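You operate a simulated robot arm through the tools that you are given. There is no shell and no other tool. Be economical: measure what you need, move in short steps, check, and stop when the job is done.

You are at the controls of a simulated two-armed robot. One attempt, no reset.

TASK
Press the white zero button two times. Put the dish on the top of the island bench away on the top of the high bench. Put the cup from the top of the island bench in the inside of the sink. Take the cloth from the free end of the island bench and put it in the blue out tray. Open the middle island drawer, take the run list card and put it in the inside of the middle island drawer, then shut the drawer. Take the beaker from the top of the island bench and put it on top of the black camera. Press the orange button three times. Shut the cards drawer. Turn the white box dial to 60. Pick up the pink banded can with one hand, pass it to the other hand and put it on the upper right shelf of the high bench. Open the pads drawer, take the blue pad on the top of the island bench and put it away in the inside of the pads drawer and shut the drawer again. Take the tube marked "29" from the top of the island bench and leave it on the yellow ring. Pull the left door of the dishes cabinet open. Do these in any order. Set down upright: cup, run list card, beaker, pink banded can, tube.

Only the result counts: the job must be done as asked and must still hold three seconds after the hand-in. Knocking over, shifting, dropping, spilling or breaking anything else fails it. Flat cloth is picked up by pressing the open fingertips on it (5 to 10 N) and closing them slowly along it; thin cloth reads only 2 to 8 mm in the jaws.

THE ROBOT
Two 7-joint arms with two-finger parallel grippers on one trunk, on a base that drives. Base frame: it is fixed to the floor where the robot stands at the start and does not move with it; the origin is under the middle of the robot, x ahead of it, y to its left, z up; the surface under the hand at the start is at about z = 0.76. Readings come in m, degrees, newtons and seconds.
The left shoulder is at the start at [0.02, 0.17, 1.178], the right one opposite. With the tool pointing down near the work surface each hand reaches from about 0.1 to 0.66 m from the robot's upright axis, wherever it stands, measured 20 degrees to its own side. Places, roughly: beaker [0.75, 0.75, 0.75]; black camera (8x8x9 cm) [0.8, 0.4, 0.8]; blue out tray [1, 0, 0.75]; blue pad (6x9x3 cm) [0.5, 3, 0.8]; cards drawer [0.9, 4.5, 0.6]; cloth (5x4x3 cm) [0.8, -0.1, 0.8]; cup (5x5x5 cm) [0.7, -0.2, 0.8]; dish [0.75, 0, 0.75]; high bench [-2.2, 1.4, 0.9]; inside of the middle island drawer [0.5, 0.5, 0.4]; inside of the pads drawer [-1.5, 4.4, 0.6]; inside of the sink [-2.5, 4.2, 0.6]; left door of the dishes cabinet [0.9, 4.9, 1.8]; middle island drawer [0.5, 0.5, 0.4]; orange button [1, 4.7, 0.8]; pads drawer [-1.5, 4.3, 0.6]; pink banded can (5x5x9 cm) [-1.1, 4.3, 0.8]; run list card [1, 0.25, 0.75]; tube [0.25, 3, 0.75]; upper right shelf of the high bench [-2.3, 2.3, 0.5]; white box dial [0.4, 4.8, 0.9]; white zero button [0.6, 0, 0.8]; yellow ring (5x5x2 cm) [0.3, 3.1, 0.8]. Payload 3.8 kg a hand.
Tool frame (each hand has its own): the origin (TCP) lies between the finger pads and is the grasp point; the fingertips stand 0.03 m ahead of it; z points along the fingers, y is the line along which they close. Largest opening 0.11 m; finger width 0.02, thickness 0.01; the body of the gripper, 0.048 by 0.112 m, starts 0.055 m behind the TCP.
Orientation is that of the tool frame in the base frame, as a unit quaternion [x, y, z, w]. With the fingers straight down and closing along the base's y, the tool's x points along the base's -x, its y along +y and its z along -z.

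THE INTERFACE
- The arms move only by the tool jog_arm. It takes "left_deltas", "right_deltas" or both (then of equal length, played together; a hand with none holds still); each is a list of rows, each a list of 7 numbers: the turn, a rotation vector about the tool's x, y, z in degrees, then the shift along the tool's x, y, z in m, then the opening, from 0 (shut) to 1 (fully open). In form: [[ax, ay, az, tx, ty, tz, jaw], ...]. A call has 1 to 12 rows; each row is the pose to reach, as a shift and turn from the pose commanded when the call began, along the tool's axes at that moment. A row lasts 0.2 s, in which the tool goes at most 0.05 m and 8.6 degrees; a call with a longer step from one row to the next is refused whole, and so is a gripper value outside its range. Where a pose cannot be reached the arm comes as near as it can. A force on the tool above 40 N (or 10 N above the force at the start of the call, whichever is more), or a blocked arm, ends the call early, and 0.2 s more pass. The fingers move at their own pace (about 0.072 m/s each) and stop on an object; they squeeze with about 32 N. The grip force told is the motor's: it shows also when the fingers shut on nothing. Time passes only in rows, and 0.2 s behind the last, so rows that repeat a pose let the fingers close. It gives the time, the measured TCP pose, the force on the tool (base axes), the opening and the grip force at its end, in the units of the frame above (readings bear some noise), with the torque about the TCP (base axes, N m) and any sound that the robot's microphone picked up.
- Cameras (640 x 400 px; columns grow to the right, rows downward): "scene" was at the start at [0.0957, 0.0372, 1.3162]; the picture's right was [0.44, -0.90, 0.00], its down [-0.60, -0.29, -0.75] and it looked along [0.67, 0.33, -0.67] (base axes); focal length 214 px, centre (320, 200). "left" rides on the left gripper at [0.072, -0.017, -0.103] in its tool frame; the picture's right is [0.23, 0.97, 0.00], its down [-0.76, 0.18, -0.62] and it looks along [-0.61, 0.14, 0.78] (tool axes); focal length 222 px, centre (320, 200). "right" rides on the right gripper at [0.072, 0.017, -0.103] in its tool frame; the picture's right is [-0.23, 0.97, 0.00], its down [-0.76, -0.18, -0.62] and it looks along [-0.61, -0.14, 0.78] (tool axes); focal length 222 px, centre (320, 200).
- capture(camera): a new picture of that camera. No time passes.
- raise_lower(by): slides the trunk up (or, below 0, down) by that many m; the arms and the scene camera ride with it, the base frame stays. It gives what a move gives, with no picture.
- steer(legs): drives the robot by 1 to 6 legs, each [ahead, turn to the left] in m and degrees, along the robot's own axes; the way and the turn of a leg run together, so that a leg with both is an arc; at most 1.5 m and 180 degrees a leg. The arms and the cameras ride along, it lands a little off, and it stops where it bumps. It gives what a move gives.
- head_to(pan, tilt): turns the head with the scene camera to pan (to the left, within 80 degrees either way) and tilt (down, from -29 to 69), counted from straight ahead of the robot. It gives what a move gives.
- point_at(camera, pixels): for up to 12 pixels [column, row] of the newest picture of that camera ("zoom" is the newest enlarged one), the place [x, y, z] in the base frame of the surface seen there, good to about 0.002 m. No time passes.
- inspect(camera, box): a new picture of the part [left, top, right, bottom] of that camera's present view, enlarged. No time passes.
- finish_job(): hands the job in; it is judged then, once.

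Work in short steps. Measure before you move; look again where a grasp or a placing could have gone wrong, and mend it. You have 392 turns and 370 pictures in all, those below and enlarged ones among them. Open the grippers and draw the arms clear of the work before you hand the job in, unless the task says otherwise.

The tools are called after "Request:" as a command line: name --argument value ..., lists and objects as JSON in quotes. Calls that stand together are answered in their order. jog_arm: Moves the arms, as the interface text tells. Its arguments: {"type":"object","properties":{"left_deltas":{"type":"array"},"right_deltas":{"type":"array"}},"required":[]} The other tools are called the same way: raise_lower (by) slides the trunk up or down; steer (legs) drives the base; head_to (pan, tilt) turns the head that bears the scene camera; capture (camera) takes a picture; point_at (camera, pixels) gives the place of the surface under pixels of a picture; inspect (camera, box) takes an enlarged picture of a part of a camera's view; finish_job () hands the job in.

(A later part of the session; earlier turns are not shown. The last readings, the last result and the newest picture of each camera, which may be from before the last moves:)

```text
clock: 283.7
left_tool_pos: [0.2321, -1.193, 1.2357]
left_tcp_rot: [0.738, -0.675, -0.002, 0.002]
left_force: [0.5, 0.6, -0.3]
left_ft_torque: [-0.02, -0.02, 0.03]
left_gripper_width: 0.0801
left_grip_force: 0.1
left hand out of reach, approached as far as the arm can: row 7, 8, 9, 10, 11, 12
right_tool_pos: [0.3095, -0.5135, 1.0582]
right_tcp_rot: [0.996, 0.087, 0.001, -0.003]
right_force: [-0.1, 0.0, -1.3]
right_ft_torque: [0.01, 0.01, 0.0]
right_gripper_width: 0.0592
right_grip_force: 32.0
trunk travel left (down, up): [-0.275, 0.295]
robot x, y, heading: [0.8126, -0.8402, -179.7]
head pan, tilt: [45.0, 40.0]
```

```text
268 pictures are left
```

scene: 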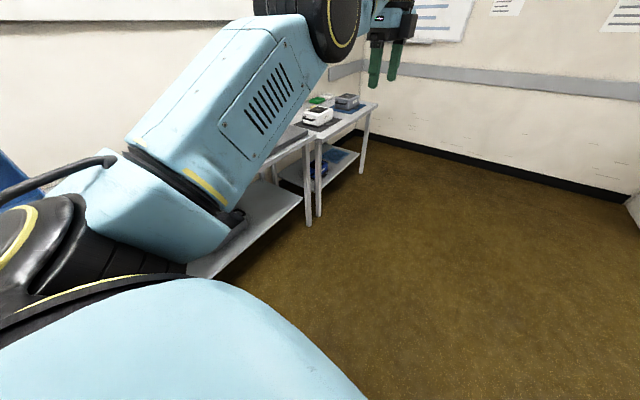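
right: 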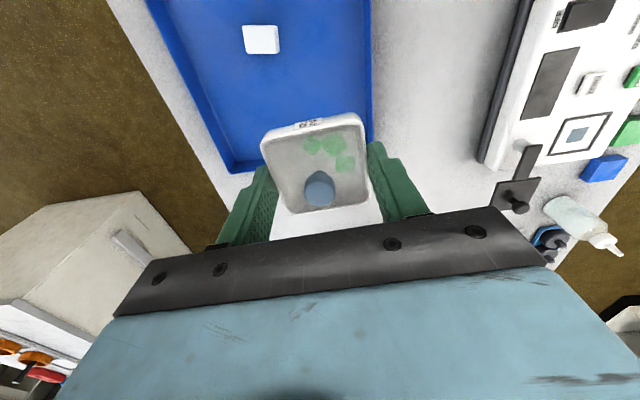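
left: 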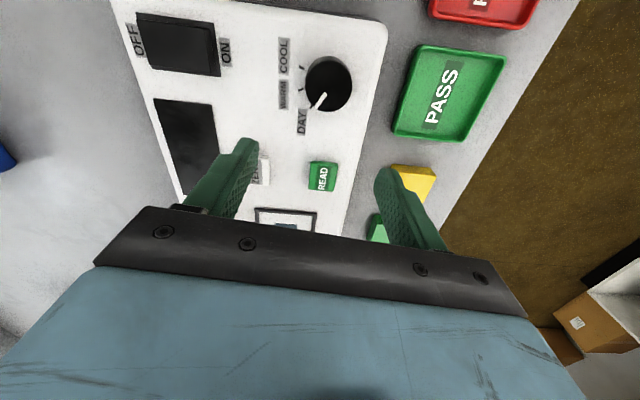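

The limit seems to be the wrist straightening when the forearm gets steep. I raise the hand high (forearm level), restore yaw, and retract there.

Request:
jog_arm --left_deltas '[[0, 0, -7, 0, 0, -0.04, 0.73], [0, 0, -14, 0, 0, -0.08, 0.73], [0, 0, -21, 0, 0, -0.12, 0.73], [0, 0, -28, 0, 0, -0.16, 0.73], [0, 0, -35, 0, 0, -0.2, 0.73], [0, 0, -42, 0, -0.02, -0.24, 0.73], [0, 0, -49, -0.02, -0.05, -0.26, 0.73], [0, 0, -56, -0.04, -0.08, -0.28, 0.73], [0, 0, -63, -0.07, -0.11, -0.28, 0.73], [0, 0, -70, -0.1, -0.14, -0.28, 0.73], [0, 0, -77, -0.13, -0.17, -0.28, 0.73], [0, 0, -85, -0.16, -0.2, -0.28, 0.73]]'

Request:
head_to --pan 30 --tilt 0

Request:
capture --camera "scene"

```text
clock: 286.5
left_tool_pos: [0.4438, -1.1015, 1.435]
left_tcp_rot: [0.999, -0.004, 0.003, -0.042]
left_force: [0.1, -0.7, 0.5]
left_ft_torque: [-0.02, -0.01, -0.03]
left_gripper_width: 0.0802
left_grip_force: 0.1
left hand out of reach, approached as far as the arm can: row 1, 2, 3, 4, 5, 6, 7, 8, 9, 10, 11, 12
right_tool_pos: [0.3095, -0.515, 1.0572]
right_tcp_rot: [0.996, 0.086, 0.002, -0.004]
right_force: [0.8, -0.4, -1.5]
right_ft_torque: [0.05, 0.0, 0.02]
right_gripper_width: 0.0589
right_grip_force: 31.9
trunk travel left (down, up): [-0.275, 0.295]
robot x, y, heading: [0.81, -0.8362, -179.8]
head pan, tilt: [45.0, 40.0]
stopped in row 12 (left hand): the arm was blocked; the commanded pose is now the measured one
```

```text
clock: 287.6
left_tool_pos: [0.4463, -1.0989, 1.4367]
left_tcp_rot: [0.999, -0.004, -0.002, -0.039]
left_force: [-0.2, 0.2, -0.1]
left_ft_torque: [-0.04, -0.02, 0.03]
left_gripper_width: 0.0802
left_grip_force: 0.0
right_tool_pos: [0.31, -0.5149, 1.0582]
right_tcp_rot: [0.996, 0.088, 0.001, -0.003]
right_force: [0.4, 0.3, -0.3]
right_ft_torque: [-0.04, 0.0, -0.02]
right_gripper_width: 0.0594
right_grip_force: 31.6
trunk travel left (down, up): [-0.275, 0.295]
robot x, y, heading: [0.811, -0.8382, -179.9]
head pan, tilt: [30.0, 0.0]
```

```text
267 pictures are left
```

scene: 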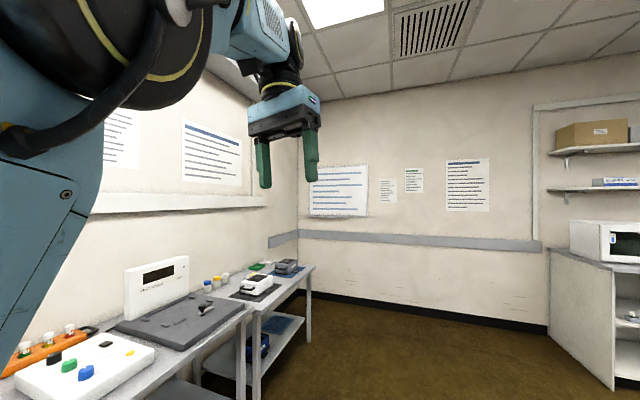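

Hand is retracted high. Now I lower it slowly with a shift to the right so that the elbow falls outward.

Request:
jog_arm --left_deltas '[[0, 0, 0, -0.02, 0, 0.02, 0.73], [0, 0, 0, -0.03, -0.02, 0.05, 0.73], [0, 0, 0, -0.03, -0.04, 0.08, 0.73], [0, 0, 0, -0.03, -0.06, 0.11, 0.73], [0, 0, 0, -0.03, -0.08, 0.14, 0.73], [0, 0, 0, -0.03, -0.1, 0.17, 0.73], [0, 0, 0, -0.03, -0.12, 0.2, 0.73], [0, 0, 0, -0.03, -0.14, 0.23, 0.73], [0, 0, 0, -0.03, -0.15, 0.26, 0.73]]'

Request:
head_to --pan 45 --tilt 20

Request:
capture --camera "scene"

```text
clock: 289.6
left_tool_pos: [0.294, -1.0173, 1.2372]
left_tcp_rot: [0.999, -0.004, -0.001, -0.039]
left_force: [-0.2, -0.6, -1.2]
left_ft_torque: [-0.01, -0.09, -0.02]
left_gripper_width: 0.0805
left_grip_force: 0.1
left hand out of reach, approached as far as the arm can: row 4, 5, 6, 7, 8, 9
right_tool_pos: [0.3079, -0.5145, 1.0569]
right_tcp_rot: [0.996, 0.087, 0.001, -0.003]
right_force: [-1.0, 0.3, -1.1]
right_ft_torque: [0.02, -0.06, -0.01]
right_gripper_width: 0.0592
right_grip_force: 32.0
trunk travel left (down, up): [-0.275, 0.295]
robot x, y, heading: [0.8157, -0.8365, -179.9]
head pan, tilt: [30.0, 0.0]
```

```text
clock: 290.4
left_tool_pos: [0.2967, -1.0184, 1.2384]
left_tcp_rot: [0.999, -0.004, -0.001, -0.039]
left_force: [0.0, 0.2, -0.3]
left_ft_torque: [0.02, 0.01, 0.01]
left_gripper_width: 0.0802
left_grip_force: 0.0
right_tool_pos: [0.3108, -0.5146, 1.0578]
right_tcp_rot: [0.996, 0.086, 0.001, -0.002]
right_force: [1.1, 0.3, -0.2]
right_ft_torque: [0.03, -0.01, 0.04]
right_gripper_width: 0.0592
right_grip_force: 32.1
trunk travel left (down, up): [-0.275, 0.295]
robot x, y, heading: [0.8106, -0.8402, -179.8]
head pan, tilt: [45.0, 20.0]
```

```text
266 pictures are left
```

scene: 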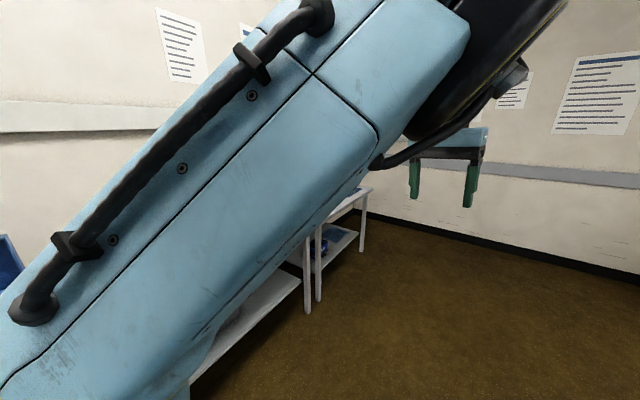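

I realise the upper-arm roll wound round the long way (out→down→in→up); so I try unwinding: tilt the tool toward the left while lowering, to bring the elbow inward and down.

Request:
jog_arm --left_deltas '[[-6, 0, 0, -0.01, 0, 0.03, 0.73], [-12, 0, 0, -0.02, 0, 0.06, 0.73], [-18, 0, 0, -0.03, -0.01, 0.09, 0.73], [-24, 0, 0, -0.04, -0.02, 0.12, 0.73], [-30, 0, 0, -0.04, -0.03, 0.15, 0.73], [-36, 0, 0, -0.04, -0.04, 0.18, 0.73], [-42, 0, 0, -0.04, -0.05, 0.21, 0.73], [-48, 0, 0, -0.04, -0.06, 0.24, 0.73], [-54, 0, 0, -0.04, -0.07, 0.27, 0.73], [-60, 0, 0, -0.04, -0.08, 0.29, 0.73]]'

Request:
head_to --pan 30 --tilt 45

Request:
capture --camera "scene"

```text
clock: 292.6
left_tool_pos: [0.2268, -0.9988, 0.9509]
left_tcp_rot: [0.884, -0.002, -0.004, 0.467]
left_force: [-0.4, -0.4, 0.3]
left_ft_torque: [-0.01, -0.03, 0.04]
left_gripper_width: 0.0802
left_grip_force: 0.2
left hand out of reach, approached as far as the arm can: row 1, 2, 3, 4, 5, 6, 7, 8, 9, 10
right_tool_pos: [0.3093, -0.5152, 1.058]
right_tcp_rot: [0.996, 0.087, 0.002, -0.003]
right_force: [0.0, 0.7, -1.1]
right_ft_torque: [0.0, -0.05, 0.0]
right_gripper_width: 0.0593
right_grip_force: 32.5
trunk travel left (down, up): [-0.275, 0.295]
robot x, y, heading: [0.8118, -0.84, -179.5]
head pan, tilt: [45.0, 20.0]
```

```text
clock: 293.5
left_tool_pos: [0.2278, -0.9979, 0.9531]
left_tcp_rot: [0.885, -0.003, -0.002, 0.466]
left_force: [-0.1, 0.1, 0.6]
left_ft_torque: [-0.03, 0.0, 0.01]
left_gripper_width: 0.0804
left_grip_force: 0.1
right_tool_pos: [0.3084, -0.5143, 1.0583]
right_tcp_rot: [0.996, 0.087, 0.0, -0.003]
right_force: [0.4, 0.0, -0.7]
right_ft_torque: [0.02, 0.01, 0.02]
right_gripper_width: 0.0595
right_grip_force: 32.0
trunk travel left (down, up): [-0.275, 0.295]
robot x, y, heading: [0.8097, -0.8381, -180.0]
head pan, tilt: [30.0, 45.0]
```

```text
265 pictures are left
```

scene: 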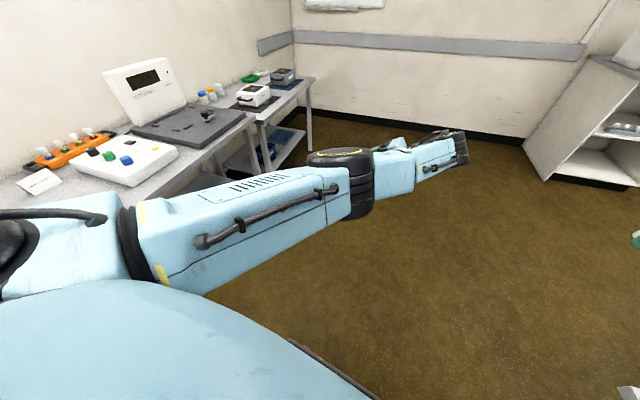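

I stop spending effort on this; the left arm is usable at ~0.6 m ahead, enough for the hand-over. I park it compactly high (tool down) and go on with the right arm, which works well.

Request:
jog_arm --left_deltas '[[6, 0, 0, 0.0, 0.04, -0.012, 0.73], [12, 0, 0, 0.0, 0.08, -0.024, 0.73], [18, 0, 0, 0.0, 0.12, -0.036, 0.73], [24, 0, 0, 0.01, 0.16, -0.048, 0.73], [30, 0, 0, 0.02, 0.2, -0.06, 0.73], [36, 0, 0, 0.03, 0.24, -0.072, 0.73], [42, 0, 0, 0.05, 0.28, -0.085, 0.73], [48, 0, 0, 0.07, 0.32, -0.097, 0.73], [54, 0, 0, 0.1, 0.36, -0.11, 0.73], [60, 0, 0, 0.13, 0.4, -0.12, 0.73], [60, 0, 0, 0.15, 0.435, -0.13, 0.73], [60, 0, 0, 0.17, 0.47, -0.145, 0.73]]'

Request:
head_to --pan 0 --tilt 35

Request:
capture --camera "scene"

```text
refused: row 9 steps farther than a row can; nothing moved
```

```text
clock: 294.4
left_tool_pos: [0.2276, -0.9982, 0.9536]
left_tcp_rot: [0.885, -0.002, -0.003, 0.466]
left_force: [0.7, -0.1, -0.7]
left_ft_torque: [0.0, -0.02, 0.02]
left_gripper_width: 0.0806
left_grip_force: 0.0
right_tool_pos: [0.3093, -0.5146, 1.0578]
right_tcp_rot: [0.996, 0.087, 0.001, -0.002]
right_force: [-0.5, -0.1, -0.7]
right_ft_torque: [0.03, -0.01, 0.04]
right_gripper_width: 0.0594
right_grip_force: 32.0
trunk travel left (down, up): [-0.275, 0.295]
robot x, y, heading: [0.8102, -0.8376, -179.8]
head pan, tilt: [0.0, 35.0]
```

```text
264 pictures are left
```

scene: 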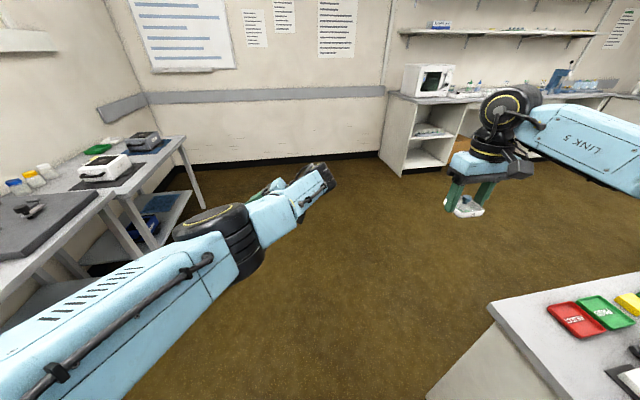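

I recognise the posture now: ring on top means elbow inward, halfway to unwinding. I keep rolling the hand about the forward axis in the same direction to carry the elbow under.

Request:
jog_arm --left_deltas '[[-8.5, 0, 0, 0, 0, 0, 0.73], [-17, 0, 0, 0, 0, 0, 0.73], [-25.5, 0, 0, 0, 0, 0, 0.73], [-34, 0, 0, 0, 0, 0, 0.73], [-42.5, 0, 0, 0, 0, 0, 0.73], [-51, 0, 0, 0, 0, 0, 0.73], [-59.5, 0, 0, 0, 0, 0, 0.73], [-68, 0, 0, 0, 0, 0, 0.73], [-76.5, 0, 0, 0, 0, 0, 0.73], [-85, 0, 0, 0, 0, 0, 0.73], [-93.5, 0, 0, 0, 0, 0, 0.73], [-102, 0, 0, 0, 0, 0, 0.73]]'

Request:
capture --camera "scene"

```text
clock: 297.1
left_tool_pos: [0.307, -1.0017, 1.0195]
left_tcp_rot: [0.297, 0.014, 0.017, 0.955]
left_force: [0.7, -0.1, 0.3]
left_ft_torque: [0.02, 0.01, 0.03]
left_gripper_width: 0.0803
left_grip_force: 0.0
left hand out of reach, approached as far as the arm can: row 1, 2, 3, 4, 5, 6, 7, 8, 9, 10, 11, 12
right_tool_pos: [0.3094, -0.5137, 1.0578]
right_tcp_rot: [0.996, 0.087, 0.0, -0.003]
right_force: [0.2, -0.2, -0.3]
right_ft_torque: [-0.04, -0.03, -0.01]
right_gripper_width: 0.0594
right_grip_force: 31.9
trunk travel left (down, up): [-0.275, 0.295]
robot x, y, heading: [0.8122, -0.8391, -180.2]
head pan, tilt: [0.0, 35.0]
```

```text
263 pictures are left
```

scene: 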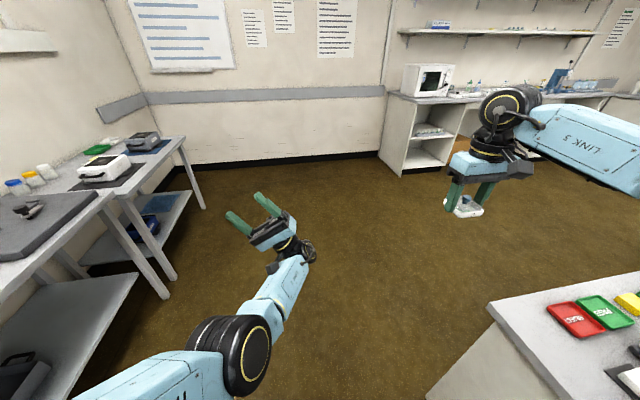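

The elbow went under. I continue the roll so the elbow comes out to the left.

Request:
jog_arm --left_deltas '[[-8.5, 0, 0, 0, 0, 0, 0.73], [-17, 0, 0, 0, 0, 0, 0.73], [-25.5, 0, 0, 0, 0, 0, 0.73], [-34, 0, 0, 0, 0, 0, 0.73], [-42.5, 0, 0, 0, 0, 0, 0.73], [-51, 0, 0, 0, 0, 0, 0.73], [-59.5, 0, 0, 0, 0, 0, 0.73], [-68, 0, 0, 0, 0, 0, 0.73], [-76.5, 0, 0, 0, 0, 0, 0.73], [-85, 0, 0, 0, 0, 0, 0.73], [-93.5, 0, 0, 0, 0, 0, 0.73], [-102, 0, 0, 0, 0, 0, 0.73]]'

Request:
capture --camera "scene"

```text
clock: 299.6
left_tool_pos: [0.3156, -0.9882, 1.0058]
left_tcp_rot: [-0.548, -0.009, 0.004, 0.837]
left_force: [-0.6, -0.3, -0.8]
left_ft_torque: [-0.02, -0.02, -0.01]
left_gripper_width: 0.0803
left_grip_force: 0.1
right_tool_pos: [0.3098, -0.514, 1.0579]
right_tcp_rot: [0.996, 0.087, 0.0, -0.002]
right_force: [1.1, 0.1, -0.5]
right_ft_torque: [0.05, 0.04, 0.01]
right_gripper_width: 0.0593
right_grip_force: 32.1
trunk travel left (down, up): [-0.275, 0.295]
robot x, y, heading: [0.8079, -0.8364, -179.8]
head pan, tilt: [0.0, 35.0]
```

```text
262 pictures are left
```

scene: 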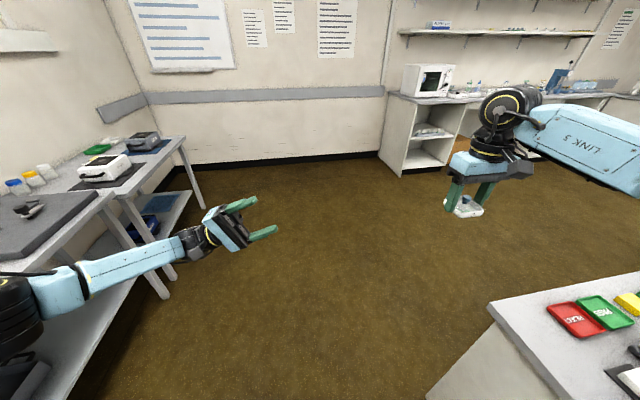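

The elbow is now out to the left. I finish by rolling the hand from right to down while raising it.

Request:
jog_arm --left_deltas '[[-8.5, 0, 0, 0, -0.01, 0.004, 0.73], [-17, 0, 0, 0, -0.02, 0.008, 0.73], [-25.5, 0, 0, 0, -0.03, 0.012, 0.73], [-34, 0, 0, 0, -0.04, 0.016, 0.73], [-42.5, 0, 0, 0, -0.05, 0.02, 0.73], [-51, 0, 0, 0, -0.06, 0.024, 0.73], [-59.5, 0, 0, 0, -0.07, 0.028, 0.73], [-68, 0, 0, 0, -0.08, 0.032, 0.73], [-76.5, 0, 0, 0, -0.09, 0.036, 0.73], [-85, 0, 0, 0, -0.1, 0.04, 0.73], [-93.5, 0, 0, 0, -0.11, 0.048, 0.73], [-102, 0, 0, 0, -0.11, 0.048, 0.73]]'

Request:
capture --camera "scene"

```text
clock: 302.3
left_tool_pos: [0.4297, -0.8004, 1.1799]
left_tcp_rot: [0.979, 0.046, 0.012, -0.198]
left_force: [-1.3, 0.0, 0.0]
left_ft_torque: [-0.02, -0.03, -0.02]
left_gripper_width: 0.0804
left_grip_force: 0.1
left hand out of reach, approached as far as the arm can: row 7, 8, 9, 10, 11, 12
right_tool_pos: [0.3081, -0.5145, 1.0577]
right_tcp_rot: [0.996, 0.087, 0.001, -0.002]
right_force: [-0.7, -0.2, -1.1]
right_ft_torque: [0.0, 0.0, -0.01]
right_gripper_width: 0.0591
right_grip_force: 32.0
trunk travel left (down, up): [-0.275, 0.295]
robot x, y, heading: [0.8114, -0.8387, -180.0]
head pan, tilt: [0.0, 35.0]
stopped in row 12 (left hand): the arm was blocked; the commanded pose is now the measured one
```

```text
261 pictures are left
```

scene: 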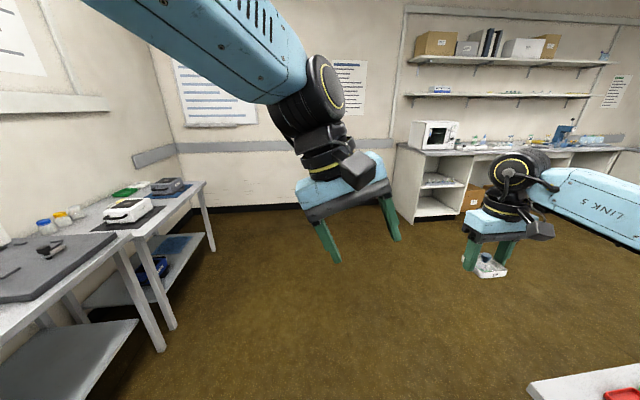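

Nearly neutral. I move the left hand out to the left and forward and finish levelling it.

Request:
jog_arm --left_deltas '[[0, 0, 0, -0.02, 0.03, 0, 0.73], [0, 0, 0, -0.04, 0.07, 0, 0.73], [-3, 0, 0, -0.06, 0.11, 0, 0.73], [-7, 0, 0, -0.08, 0.15, 0, 0.73], [-11, 0, 0, -0.08, 0.19, 0, 0.73], [-15, 0, 0, -0.08, 0.23, 0, 0.73], [-19, 0, 0, -0.08, 0.27, 0, 0.73], [-22.8, 0, 0, -0.08, 0.3, 0, 0.73], [-22.8, 0, 0, -0.08, 0.32, 0, 0.73]]'

Request:
capture --camera "scene"

```text
clock: 304.0
left_tool_pos: [0.5574, -0.8883, 1.0493]
left_tcp_rot: [0.992, 0.067, 0.032, -0.103]
left_force: [-0.1, -0.5, -0.3]
left_ft_torque: [-0.02, -0.01, -0.02]
left_gripper_width: 0.0803
left_grip_force: 0.1
left hand out of reach, approached as far as the arm can: row 1, 2, 3, 4, 5, 6, 7, 8
right_tool_pos: [0.3103, -0.5143, 1.058]
right_tcp_rot: [0.996, 0.087, 0.0, -0.003]
right_force: [0.1, -0.7, -0.7]
right_ft_torque: [-0.04, -0.04, -0.04]
right_gripper_width: 0.059
right_grip_force: 32.3
trunk travel left (down, up): [-0.275, 0.295]
robot x, y, heading: [0.8134, -0.8413, -179.8]
head pan, tilt: [0.0, 35.0]
stopped in row 8 (left hand): the arm was blocked; the commanded pose is now the measured one
```

```text
260 pictures are left
```

scene: 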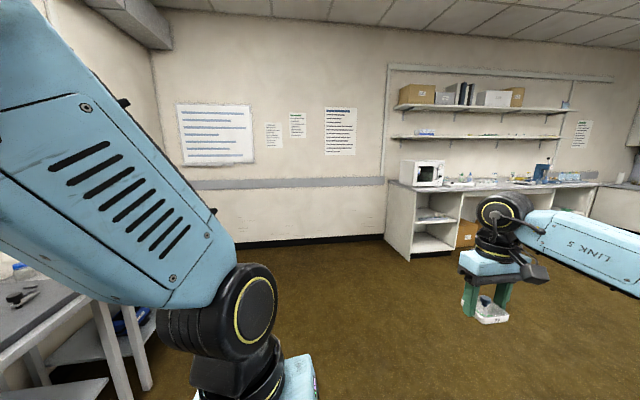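

Hand came close to the chest. I push it forward first, then left.

Request:
jog_arm --left_deltas '[[0, 0, 0, -0.03, 0, 0.01, 0.73], [0, 0, 0, -0.06, 0, 0.02, 0.73], [0, 0, 0, -0.1, 0.01, 0.02, 0.73], [0, 0, 0, -0.14, 0.02, 0.02, 0.73], [0, 0, 0, -0.18, 0.04, 0.02, 0.73], [0, 0, 0, -0.22, 0.06, 0.0, 0.73], [-3, 0, 0, -0.24, 0.09, 0.0, 0.73], [-6, 0, 0, -0.26, 0.12, 0.0, 0.73], [-9, 0, 0, -0.28, 0.16, 0.0, 0.73], [-12, 0, 0, -0.28, 0.2, 0.0, 0.73]]'

Request:
head_to --pan 20 --tilt 30

Request:
capture --camera "scene"

```text
clock: 305.9
left_tool_pos: [0.5256, -0.8603, 1.0412]
left_tcp_rot: [0.988, 0.094, 0.048, -0.11]
left_force: [-0.1, -1.2, 0.4]
left_ft_torque: [0.0, -0.03, 0.0]
left_gripper_width: 0.0803
left_grip_force: 0.0
left hand out of reach, approached as far as the arm can: row 1, 2, 3, 4, 5, 6, 7, 8, 9
right_tool_pos: [0.3087, -0.5143, 1.0583]
right_tcp_rot: [0.996, 0.087, 0.001, -0.003]
right_force: [0.8, -1.0, -1.0]
right_ft_torque: [0.02, -0.01, 0.02]
right_gripper_width: 0.0593
right_grip_force: 31.5
trunk travel left (down, up): [-0.275, 0.295]
robot x, y, heading: [0.8118, -0.8368, -180.1]
head pan, tilt: [0.0, 35.0]
stopped in row 9 (left hand): the arm was blocked; the commanded pose is now the measured one
```

```text
clock: 306.8
left_tool_pos: [0.5252, -0.8579, 1.0427]
left_tcp_rot: [0.988, 0.094, 0.047, -0.114]
left_force: [0.0, 0.6, 0.2]
left_ft_torque: [0.0, -0.01, 0.02]
left_gripper_width: 0.0801
left_grip_force: 0.1
right_tool_pos: [0.3099, -0.5135, 1.0585]
right_tcp_rot: [0.996, 0.088, 0.0, -0.002]
right_force: [0.7, 0.5, -0.4]
right_ft_torque: [0.0, 0.03, 0.01]
right_gripper_width: 0.0593
right_grip_force: 32.2
trunk travel left (down, up): [-0.275, 0.295]
robot x, y, heading: [0.8117, -0.8381, -180.0]
head pan, tilt: [20.0, 30.0]
```

```text
259 pictures are left
```

scene: 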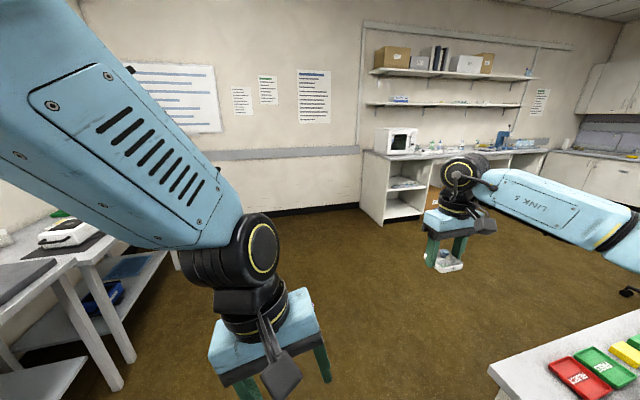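

Posture now looks like the right arm's. I move the hand to the left only, in small steps.

Request:
jog_arm --left_deltas '[[0, 0, 0, 0, 0.03, 0, 0.73], [0, 0, 0, 0, 0.06, 0, 0.73], [0, 0, 0, 0, 0.09, 0, 0.73], [0, 0, 0, 0, 0.12, 0, 0.73], [0, 0, 0, 0, 0.15, 0, 0.73], [0, 0, 0, 0, 0.18, 0, 0.73], [0, 0, 0, 0, 0.21, 0, 0.73], [0, 0, 0, 0, 0.24, 0, 0.73]]'

Request:
capture --camera "scene"

```text
clock: 308.6
left_tool_pos: [0.5926, -0.906, 1.0206]
left_tcp_rot: [0.989, 0.091, 0.044, -0.11]
left_force: [0.1, 0.9, 0.0]
left_ft_torque: [0.0, 0.04, 0.0]
left_gripper_width: 0.0804
left_grip_force: 0.1
left hand out of reach, approached as far as the arm can: row 1, 2, 3, 4, 5, 6, 7, 8
right_tool_pos: [0.3092, -0.5142, 1.0582]
right_tcp_rot: [0.996, 0.088, 0.001, -0.003]
right_force: [-0.2, -0.9, -1.6]
right_ft_torque: [0.04, -0.04, 0.01]
right_gripper_width: 0.0594
right_grip_force: 32.6
trunk travel left (down, up): [-0.275, 0.295]
robot x, y, heading: [0.8102, -0.8412, -179.8]
head pan, tilt: [20.0, 30.0]
```

```text
258 pictures are left
```

scene: 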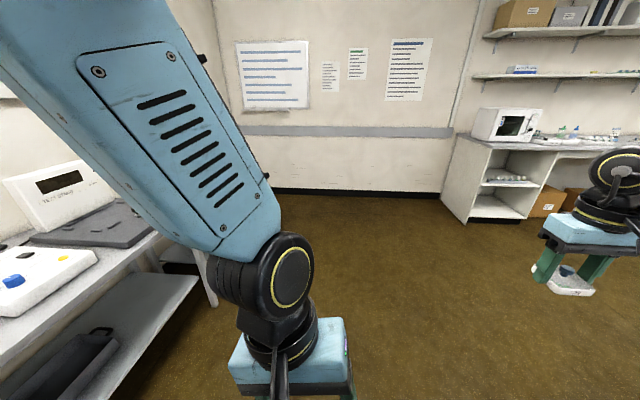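

The wrist is again near its straight limit; I tilt the hand a little back to the right to relieve it, and move forward-left-up.

Request:
jog_arm --left_deltas '[[6, 0, 0, 0, 0, 0, 0.73], [12, 0, 0, 0, 0, 0, 0.73], [18, 0, 0, -0.02, 0, -0.02, 0.73], [24, 0, 0, -0.05, 0.01, -0.04, 0.73], [30, 0, 0, -0.08, 0.02, -0.06, 0.73], [30, 0, 0, -0.11, 0.03, -0.08, 0.73], [30, 0, 0, -0.14, 0.05, -0.1, 0.73], [30, 0, 0, -0.17, 0.08, -0.12, 0.73], [30, 0, 0, -0.2, 0.11, -0.13, 0.73], [30, 0, 0, -0.23, 0.14, -0.14, 0.73], [30, 0, 0, -0.25, 0.17, -0.15, 0.73]]'

Request:
capture --camera "scene"

```text
clock: 311.0
left_tool_pos: [0.482, -0.873, 1.0873]
left_tcp_rot: [0.927, 0.1, 0.018, -0.361]
left_force: [0.5, 0.7, 1.3]
left_ft_torque: [-0.02, 0.02, -0.03]
left_gripper_width: 0.0805
left_grip_force: 0.0
left hand out of reach, approached as far as the arm can: row 1, 2, 3, 4, 5, 6, 7, 8, 9, 10, 11
right_tool_pos: [0.3098, -0.5145, 1.0577]
right_tcp_rot: [0.996, 0.087, 0.0, -0.002]
right_force: [-0.6, -0.2, 0.3]
right_ft_torque: [0.0, -0.04, 0.0]
right_gripper_width: 0.0591
right_grip_force: 32.2
trunk travel left (down, up): [-0.275, 0.295]
robot x, y, heading: [0.813, -0.8415, -180.3]
head pan, tilt: [20.0, 30.0]
```

```text
257 pictures are left
```

scene: 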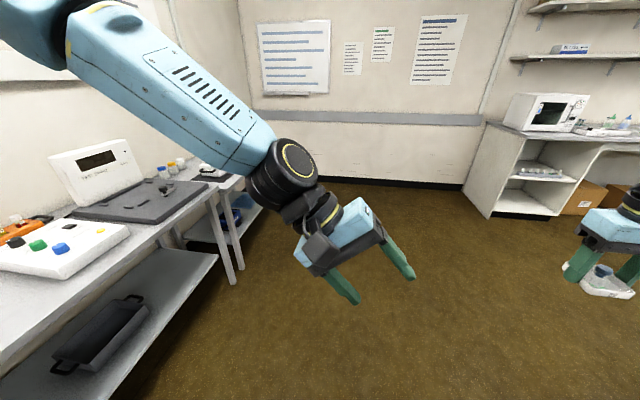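

Request:
jog_arm --left_deltas '[[0, 0, 0, -0.02, 0.018, -0.017, 0.73], [0, 0, 0, -0.04, 0.037, -0.034, 0.73], [0, 0, 0, -0.06, 0.055, -0.051, 0.73], [0, 0, 0, -0.08, 0.073, -0.068, 0.73], [0, 0, 0, -0.1, 0.091, -0.085, 0.73], [0, 0, 0, -0.12, 0.11, -0.1, 0.73], [0, 0, 0, -0.14, 0.128, -0.12, 0.73], [0, 0, 0, -0.16, 0.146, -0.137, 0.73], [0, 0, 0, -0.18, 0.164, -0.15, 0.73]]'

Request:
capture --camera "scene"

```text
clock: 313.0
left_tool_pos: [0.4374, -0.8651, 1.0784]
left_tcp_rot: [0.927, 0.1, 0.019, -0.361]
left_force: [0.3, 0.0, -0.3]
left_ft_torque: [0.02, -0.04, -0.01]
left_gripper_width: 0.0802
left_grip_force: 0.0
left hand out of reach, approached as far as the arm can: row 1, 2, 3, 4, 5, 6, 7, 8, 9
right_tool_pos: [0.3087, -0.5154, 1.0571]
right_tcp_rot: [0.996, 0.087, 0.002, -0.003]
right_force: [1.0, 0.3, -1.0]
right_ft_torque: [-0.02, -0.01, -0.01]
right_gripper_width: 0.0597
right_grip_force: 32.1
trunk travel left (down, up): [-0.275, 0.295]
robot x, y, heading: [0.8112, -0.8367, -179.9]
head pan, tilt: [20.0, 30.0]
```

```text
256 pictures are left
```

scene: 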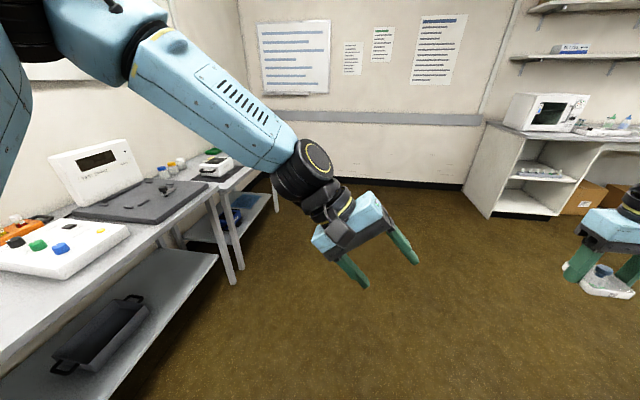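

I go back to the hand-pointing-right pose, where the wrist is straight, in order to roll the forearm there by 180°.

Request:
jog_arm --left_deltas '[[6, 0, 0, -0.01, 0.01, 0, 0.73], [12, 0, 0, -0.02, 0.02, 0, 0.73], [18, 0, 0, -0.03, 0.03, 0, 0.73], [24, 0, 0, -0.04, 0.05, 0, 0.73], [30, 0, 0, -0.06, 0.06, -0.01, 0.73], [36, 0, 0, -0.07, 0.08, -0.02, 0.73], [42, 0, 0, -0.08, 0.1, -0.03, 0.73], [48, 0, 0, -0.09, 0.12, -0.04, 0.73], [54, 0, 0, -0.1, 0.13, -0.05, 0.73], [60, 0, 0, -0.11, 0.14, -0.06, 0.73]]'

Request:
capture --camera "scene"

```text
clock: 315.2
left_tool_pos: [0.3645, -1.0248, 1.0193]
left_tcp_rot: [-0.623, -0.095, 0.033, 0.776]
left_force: [0.8, 0.3, -0.1]
left_ft_torque: [0.02, -0.03, 0.0]
left_gripper_width: 0.0803
left_grip_force: 0.0
right_tool_pos: [0.3101, -0.5149, 1.0582]
right_tcp_rot: [0.996, 0.087, 0.001, -0.003]
right_force: [-0.2, -0.7, -1.1]
right_ft_torque: [0.01, -0.02, -0.02]
right_gripper_width: 0.0592
right_grip_force: 31.4
trunk travel left (down, up): [-0.275, 0.295]
robot x, y, heading: [0.8095, -0.8403, -179.8]
head pan, tilt: [20.0, 30.0]
```

```text
255 pictures are left
```

scene: 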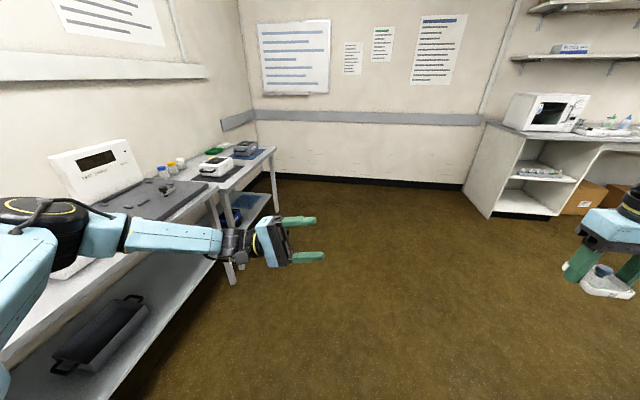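

Elbow is out, forearm and hand in line. I roll the hand about its own axis by 180° here (first part).

Request:
jog_arm --left_deltas '[[0, 0, 8.5, 0, 0, 0, 0.73], [0, 0, 17, 0, 0, 0, 0.73], [0, 0, 25.5, 0, 0, 0, 0.73], [0, 0, 34, 0, 0, 0, 0.73], [0, 0, 42.5, 0, 0, 0, 0.73], [0, 0, 51, 0, 0, 0, 0.73], [0, 0, 59.5, 0, 0, 0, 0.73], [0, 0, 68, 0, 0, 0, 0.73], [0, 0, 76.5, 0, 0, 0, 0.73], [0, 0, 85, 0, 0, 0, 0.73], [0, 0, 93.5, 0, 0, 0, 0.73], [0, 0, 102, 0, 0, 0, 0.73]]'

Request:
jog_arm --left_deltas '[[0, 0, 8.5, 0, 0, 0, 0.73], [0, 0, 17, 0, 0, 0, 0.73], [0, 0, 25.5, 0, 0, 0, 0.73], [0, 0, 34, 0, 0, 0, 0.73], [0, 0, 42.5, 0, 0, 0, 0.73], [0, 0, 51, 0, 0, 0, 0.73], [0, 0, 59.5, 0, 0, 0, 0.73], [0, 0, 68, 0, 0, 0, 0.73], [0, 0, 73, 0, 0, 0, 0.73], [0, 0, 78, 0, 0, 0, 0.73]]'

Request:
capture --camera "scene"

```text
clock: 317.8
left_tool_pos: [0.366, -1.0244, 1.0194]
left_tcp_rot: [-0.466, 0.425, 0.624, 0.462]
left_force: [0.4, -0.3, 0.3]
left_ft_torque: [0.03, -0.01, -0.02]
left_gripper_width: 0.0805
left_grip_force: 0.0
right_tool_pos: [0.3095, -0.5148, 1.0587]
right_tcp_rot: [0.996, 0.087, 0.0, -0.003]
right_force: [0.6, -0.6, 0.3]
right_ft_torque: [0.0, 0.0, 0.0]
right_gripper_width: 0.059
right_grip_force: 32.0
trunk travel left (down, up): [-0.275, 0.295]
robot x, y, heading: [0.8107, -0.8369, -180.0]
head pan, tilt: [20.0, 30.0]
```

```text
clock: 320.0
left_tool_pos: [0.3456, -1.1087, 1.2137]
left_tcp_rot: [-0.161, 0.609, 0.776, 0.038]
left_force: [-0.9, 0.8, 0.1]
left_ft_torque: [0.0, -0.03, 0.03]
left_gripper_width: 0.0802
left_grip_force: 0.0
left hand out of reach, approached as far as the arm can: row 5, 6, 7, 8, 9, 10
right_tool_pos: [0.3122, -0.515, 1.0579]
right_tcp_rot: [0.996, 0.086, 0.001, -0.003]
right_force: [0.5, 0.0, -0.5]
right_ft_torque: [0.0, 0.07, -0.02]
right_gripper_width: 0.0593
right_grip_force: 32.2
trunk travel left (down, up): [-0.275, 0.295]
robot x, y, heading: [0.8125, -0.8376, -180.2]
head pan, tilt: [20.0, 30.0]
```

```text
254 pictures are left
```

scene: 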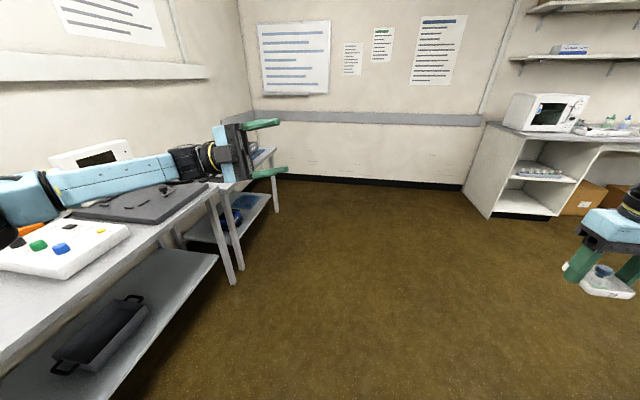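

Rolled. Now I bend the hand from right to down with the other wrist side.

Request:
jog_arm --left_deltas '[[8.5, 0, 0, 0, 0, 0, 0.73], [17, 0, 0, 0, 0, 0, 0.73], [25.5, 0, 0, 0, 0, 0, 0.73], [34, 0, 0, 0, 0, 0, 0.73], [42.5, 0, 0, 0, 0, 0, 0.73], [51, 0, 0, 0, 0, 0, 0.73], [59.5, 0, 0, 0, 0, 0, 0.73], [68, 0, 0, 0, 0, 0, 0.73], [76.5, 0, 0, 0, 0, 0, 0.73], [85, 0, 0, 0, 0, 0, 0.73], [93.5, 0, 0, 0, 0, 0, 0.73], [102, 0, 0, 0, 0, 0, 0.73]]'

Request:
capture --camera "scene"

```text
clock: 322.6
left_tool_pos: [0.3561, -0.8391, 1.3377]
left_tcp_rot: [-0.066, 0.952, 0.205, 0.217]
left_force: [5.4, 6.3, 4.2]
left_ft_torque: [-0.62, 0.54, -0.01]
left_gripper_width: 0.0803
left_grip_force: 0.1
left hand out of reach, approached as far as the arm can: row 3, 4, 5, 6, 7, 8, 9, 10, 11, 12
right_tool_pos: [0.3092, -0.5036, 1.0566]
right_tcp_rot: [0.996, 0.086, 0.001, 0.002]
right_force: [-0.5, 2.7, -1.3]
right_ft_torque: [-0.24, -0.05, -0.01]
right_gripper_width: 0.0591
right_grip_force: 31.7
trunk travel left (down, up): [-0.275, 0.295]
robot x, y, heading: [0.8065, -0.8393, -179.9]
head pan, tilt: [20.0, 30.0]
```

```text
253 pictures are left
```

scene: 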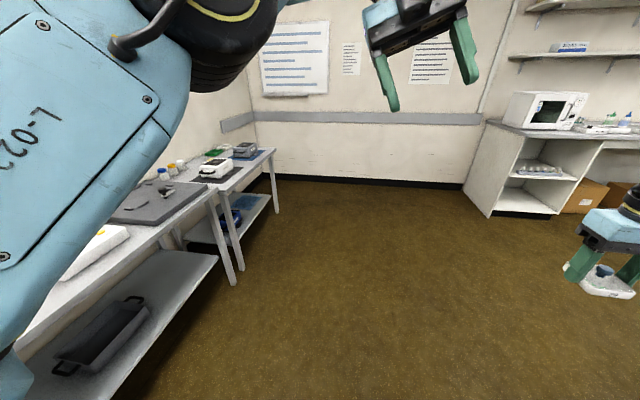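

Contact forces appear between the hands; I move the left hand away to the left at once.

Request:
jog_arm --left_deltas '[[0, 0, 0, 0.0, -0.03, -0.01, 0.73], [0, 0, 0, 0.01, -0.06, -0.02, 0.73], [0, 0, 0, 0.02, -0.09, -0.02, 0.73], [0, 0, 0, 0.03, -0.12, -0.02, 0.73], [0, 0, 0, 0.04, -0.15, -0.01, 0.73], [0, 0, 0, 0.05, -0.18, 0, 0.73], [0, 0, 0, 0.05, -0.21, 0, 0.73]]'

Request:
capture --camera "scene"

Request:
capture --camera "right"

```text
clock: 324.2
left_tool_pos: [0.371, -0.8669, 1.3585]
left_tcp_rot: [-0.062, 0.953, 0.206, 0.212]
left_force: [0.2, 0.0, 0.1]
left_ft_torque: [0.02, 0.0, -0.01]
left_gripper_width: 0.0803
left_grip_force: 0.0
left hand out of reach, approached as far as the arm can: row 1, 2, 3, 4, 5, 6, 7
right_tool_pos: [0.3095, -0.515, 1.0586]
right_tcp_rot: [0.996, 0.087, 0.001, -0.003]
right_force: [0.5, -0.7, -1.5]
right_ft_torque: [0.01, -0.03, -0.02]
right_gripper_width: 0.0594
right_grip_force: 32.2
trunk travel left (down, up): [-0.275, 0.295]
robot x, y, heading: [0.8095, -0.8377, -179.9]
head pan, tilt: [20.0, 30.0]
```

```text
252 pictures are left
```

scene: 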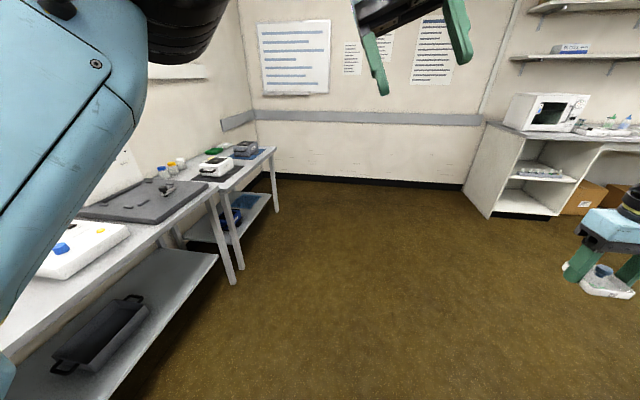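

```text
251 pictures are left
```

right: 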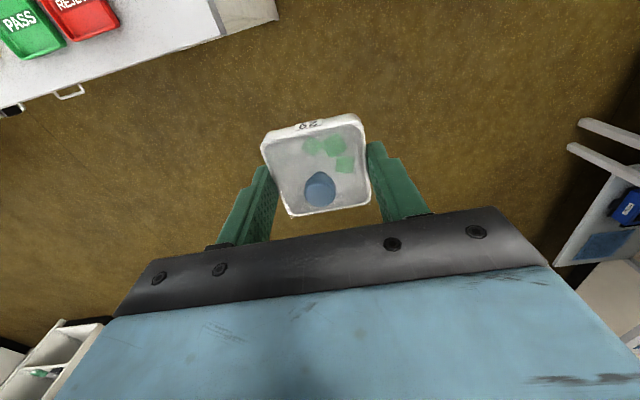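

Dish is still held. I now unwind the hand's yaw the opposite way while moving left and down.

Request:
jog_arm --left_deltas '[[0, 0, -8.5, 0, 0, 0, 0.73], [0, 0, -17, 0, 0, 0, 0.73], [0, 0, -25.5, 0, 0, 0, 0.73], [0, 0, -34, 0, -0.01, 0, 0.73], [0, 0, -42.5, 0, -0.03, 0, 0.73], [0, 0, -51, 0, -0.05, 0, 0.73], [0, 0, -59.5, 0, -0.07, 0, 0.73], [0, 0, -68, 0, -0.1, 0, 0.73], [0, 0, -76.5, 0, -0.12, 0, 0.73], [0, 0, -85, 0, -0.14, 0, 0.73], [0, 0, -93.5, 0, -0.16, 0, 0.73], [0, 0, -102, 0, -0.18, 0, 0.73]]'

Request:
capture --camera "scene"

```text
clock: 326.8
left_tool_pos: [0.4083, -0.8856, 1.3424]
left_tcp_rot: [0.773, -0.55, 0.034, -0.315]
left_force: [-0.1, 0.0, 0.2]
left_ft_torque: [-0.02, -0.01, 0.0]
left_gripper_width: 0.0802
left_grip_force: 0.1
left hand out of reach, approached as far as the arm can: row 3, 4, 5, 6, 7, 8, 9, 10, 11, 12
right_tool_pos: [0.3108, -0.5154, 1.057]
right_tcp_rot: [0.996, 0.088, 0.002, -0.003]
right_force: [-0.4, 0.3, -1.1]
right_ft_torque: [-0.01, -0.01, -0.01]
right_gripper_width: 0.0592
right_grip_force: 32.2
trunk travel left (down, up): [-0.275, 0.295]
robot x, y, heading: [0.812, -0.8424, -179.9]
head pan, tilt: [20.0, 30.0]
```

```text
250 pictures are left
```

scene: 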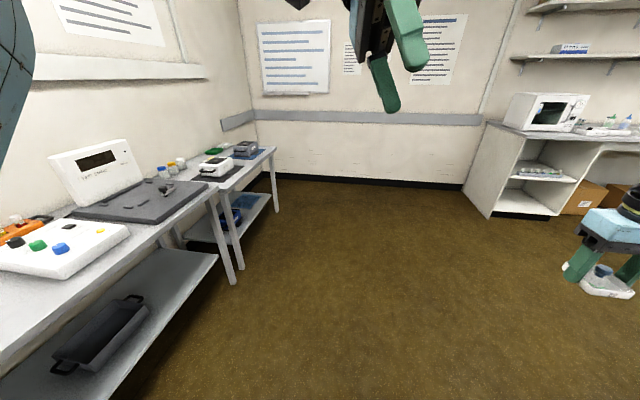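

Yaw is unwinding. I go directly toward a neutral tool-down pose at 0.45 m ahead, 0.25 m left.

Request:
jog_arm --left_deltas '[[-3.9, -0.4, -6.8, 0.02, 0.015, 0, 0.73], [-7.8, -0.8, -13.7, 0.04, 0.03, 0, 0.73], [-11.7, -1.3, -20.5, 0.06, 0.046, 0, 0.73], [-15.6, -1.7, -27.3, 0.08, 0.061, 0, 0.73], [-19.5, -2.1, -34.1, 0.1, 0.077, 0, 0.73], [-23.5, -2.5, -41, 0.12, 0.092, 0, 0.73], [-27.4, -2.9, -47.8, 0.14, 0.107, 0, 0.73], [-31.3, -3.4, -54.6, 0.16, 0.122, 0, 0.73], [-35.2, -3.8, -61.5, 0.18, 0.138, 0, 0.73], [-39.1, -4.2, -68.3, 0.2, 0.153, 0, 0.73]]'

Request:
head_to --pan 30 --tilt 10

Request:
capture --camera "scene"

```text
clock: 328.3
left_tool_pos: [0.4648, -0.8212, 1.3309]
left_tcp_rot: [0.959, -0.202, -0.006, -0.197]
left_force: [0.5, -0.7, 0.2]
left_ft_torque: [0.02, 0.0, 0.04]
left_gripper_width: 0.0802
left_grip_force: 0.1
left hand out of reach, approached as far as the arm can: row 1, 2, 3, 4, 5, 6, 7
right_tool_pos: [0.3102, -0.5137, 1.0572]
right_tcp_rot: [0.996, 0.088, 0.002, -0.003]
right_force: [0.8, -0.1, -0.9]
right_ft_torque: [0.01, -0.01, 0.0]
right_gripper_width: 0.0594
right_grip_force: 31.8
trunk travel left (down, up): [-0.275, 0.295]
robot x, y, heading: [0.8077, -0.8394, -180.1]
head pan, tilt: [20.0, 30.0]
stopped in row 7 (left hand): the arm was blocked; the commanded pose is now the measured one
```

```text
clock: 329.1
left_tool_pos: [0.4676, -0.8205, 1.3326]
left_tcp_rot: [0.96, -0.204, -0.01, -0.193]
left_force: [0.0, 0.4, 0.1]
left_ft_torque: [0.02, -0.01, 0.0]
left_gripper_width: 0.0802
left_grip_force: 0.0
right_tool_pos: [0.3106, -0.5148, 1.058]
right_tcp_rot: [0.996, 0.087, 0.0, -0.003]
right_force: [0.1, -0.1, -0.8]
right_ft_torque: [0.0, -0.02, 0.01]
right_gripper_width: 0.0594
right_grip_force: 31.9
trunk travel left (down, up): [-0.275, 0.295]
robot x, y, heading: [0.8133, -0.8386, -179.8]
head pan, tilt: [30.0, 10.0]
```

```text
249 pictures are left
```

scene: 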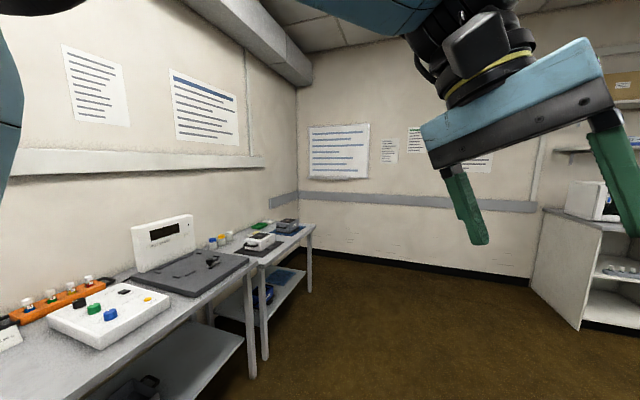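

The hand is nearly neutral and the forearm level. I move it left (tool +y) while levelling.

Request:
jog_arm --left_deltas '[[0, 0, 0, 0, 0.03, 0, 0.73], [0, 0, 0, -0.01, 0.06, 0, 0.73], [-2, 0, -2, -0.02, 0.09, 0, 0.73], [-5, 0, -5, -0.02, 0.12, 0, 0.73], [-8, 0, -8, -0.02, 0.15, 0, 0.73], [-11, 0, -11, -0.02, 0.18, 0, 0.73], [-14, 0, -14, -0.02, 0.21, 0, 0.73], [-17, 0, -17, -0.02, 0.24, 0, 0.73], [-20, 0, -20, -0.02, 0.27, 0, 0.73], [-22, 0, -23, -0.02, 0.3, 0, 0.73]]'

Request:
capture --camera "scene"

```text
clock: 331.3
left_tool_pos: [0.4937, -0.8154, 1.1104]
left_tcp_rot: [1.0, -0.003, -0.002, -0.018]
left_force: [-0.1, 0.3, 0.3]
left_ft_torque: [-0.04, 0.02, -0.04]
left_gripper_width: 0.0802
left_grip_force: 0.1
left hand out of reach, approached as far as the arm can: row 1, 2, 3, 4, 5, 6, 7, 8, 9, 10
right_tool_pos: [0.3098, -0.5135, 1.0566]
right_tcp_rot: [0.996, 0.087, 0.0, -0.002]
right_force: [0.3, -0.4, -1.5]
right_ft_torque: [0.01, 0.02, -0.03]
right_gripper_width: 0.0591
right_grip_force: 31.7
trunk travel left (down, up): [-0.275, 0.295]
robot x, y, heading: [0.8116, -0.8372, -179.9]
head pan, tilt: [30.0, 10.0]
```

```text
248 pictures are left
```

scene: 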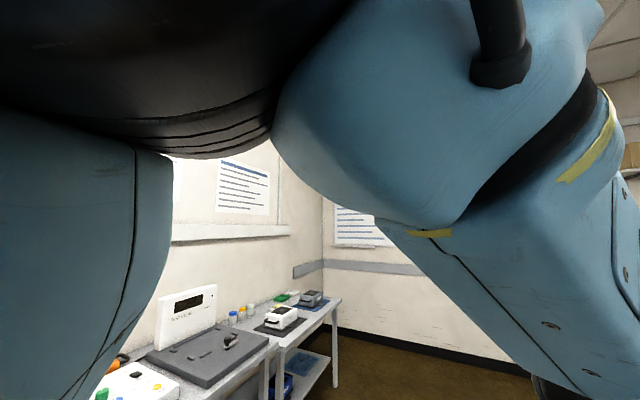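

Tool is exactly down and neutral now, elbow up by the head. I extend the hand forward and down to see if it is free.

Request:
jog_arm --left_deltas '[[0, 0, 0, -0.04, 0, 0.01, 0.73], [0, 0, 0, -0.08, 0, 0.02, 0.73], [0, 0, 0, -0.12, 0.01, 0.04, 0.73], [0, 0, 0, -0.16, 0.02, 0.06, 0.73], [0, 0, 0, -0.2, 0.04, 0.08, 0.73], [0, 0, 0, -0.23, 0.06, 0.1, 0.73], [0, 0, 0, -0.26, 0.09, 0.12, 0.73], [0, 0, 0, -0.28, 0.12, 0.12, 0.73]]'

Request:
capture --camera "scene"

```text
clock: 333.1
left_tool_pos: [0.4899, -0.8142, 1.084]
left_tcp_rot: [1.0, -0.003, -0.007, -0.015]
left_force: [-0.2, 0.2, 1.1]
left_ft_torque: [0.0, -0.02, 0.02]
left_gripper_width: 0.0806
left_grip_force: 0.1
left hand out of reach, approached as far as the arm can: row 1, 2, 3, 4, 5, 6, 7, 8
right_tool_pos: [0.3079, -0.5145, 1.058]
right_tcp_rot: [0.996, 0.087, 0.001, -0.002]
right_force: [-0.5, -0.2, -0.4]
right_ft_torque: [-0.02, -0.02, -0.03]
right_gripper_width: 0.0595
right_grip_force: 31.8
trunk travel left (down, up): [-0.275, 0.295]
robot x, y, heading: [0.8121, -0.8395, -179.9]
head pan, tilt: [30.0, 10.0]
```

```text
247 pictures are left
```

scene: 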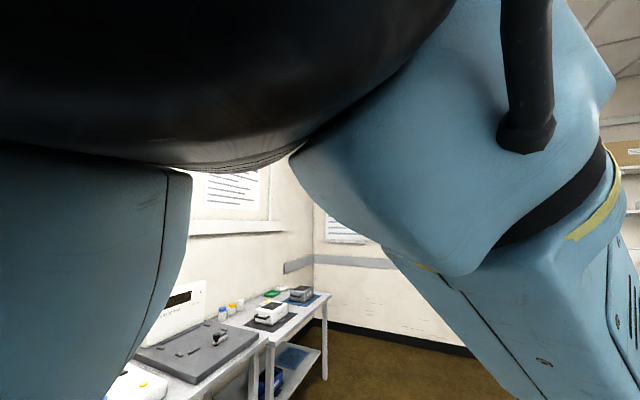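

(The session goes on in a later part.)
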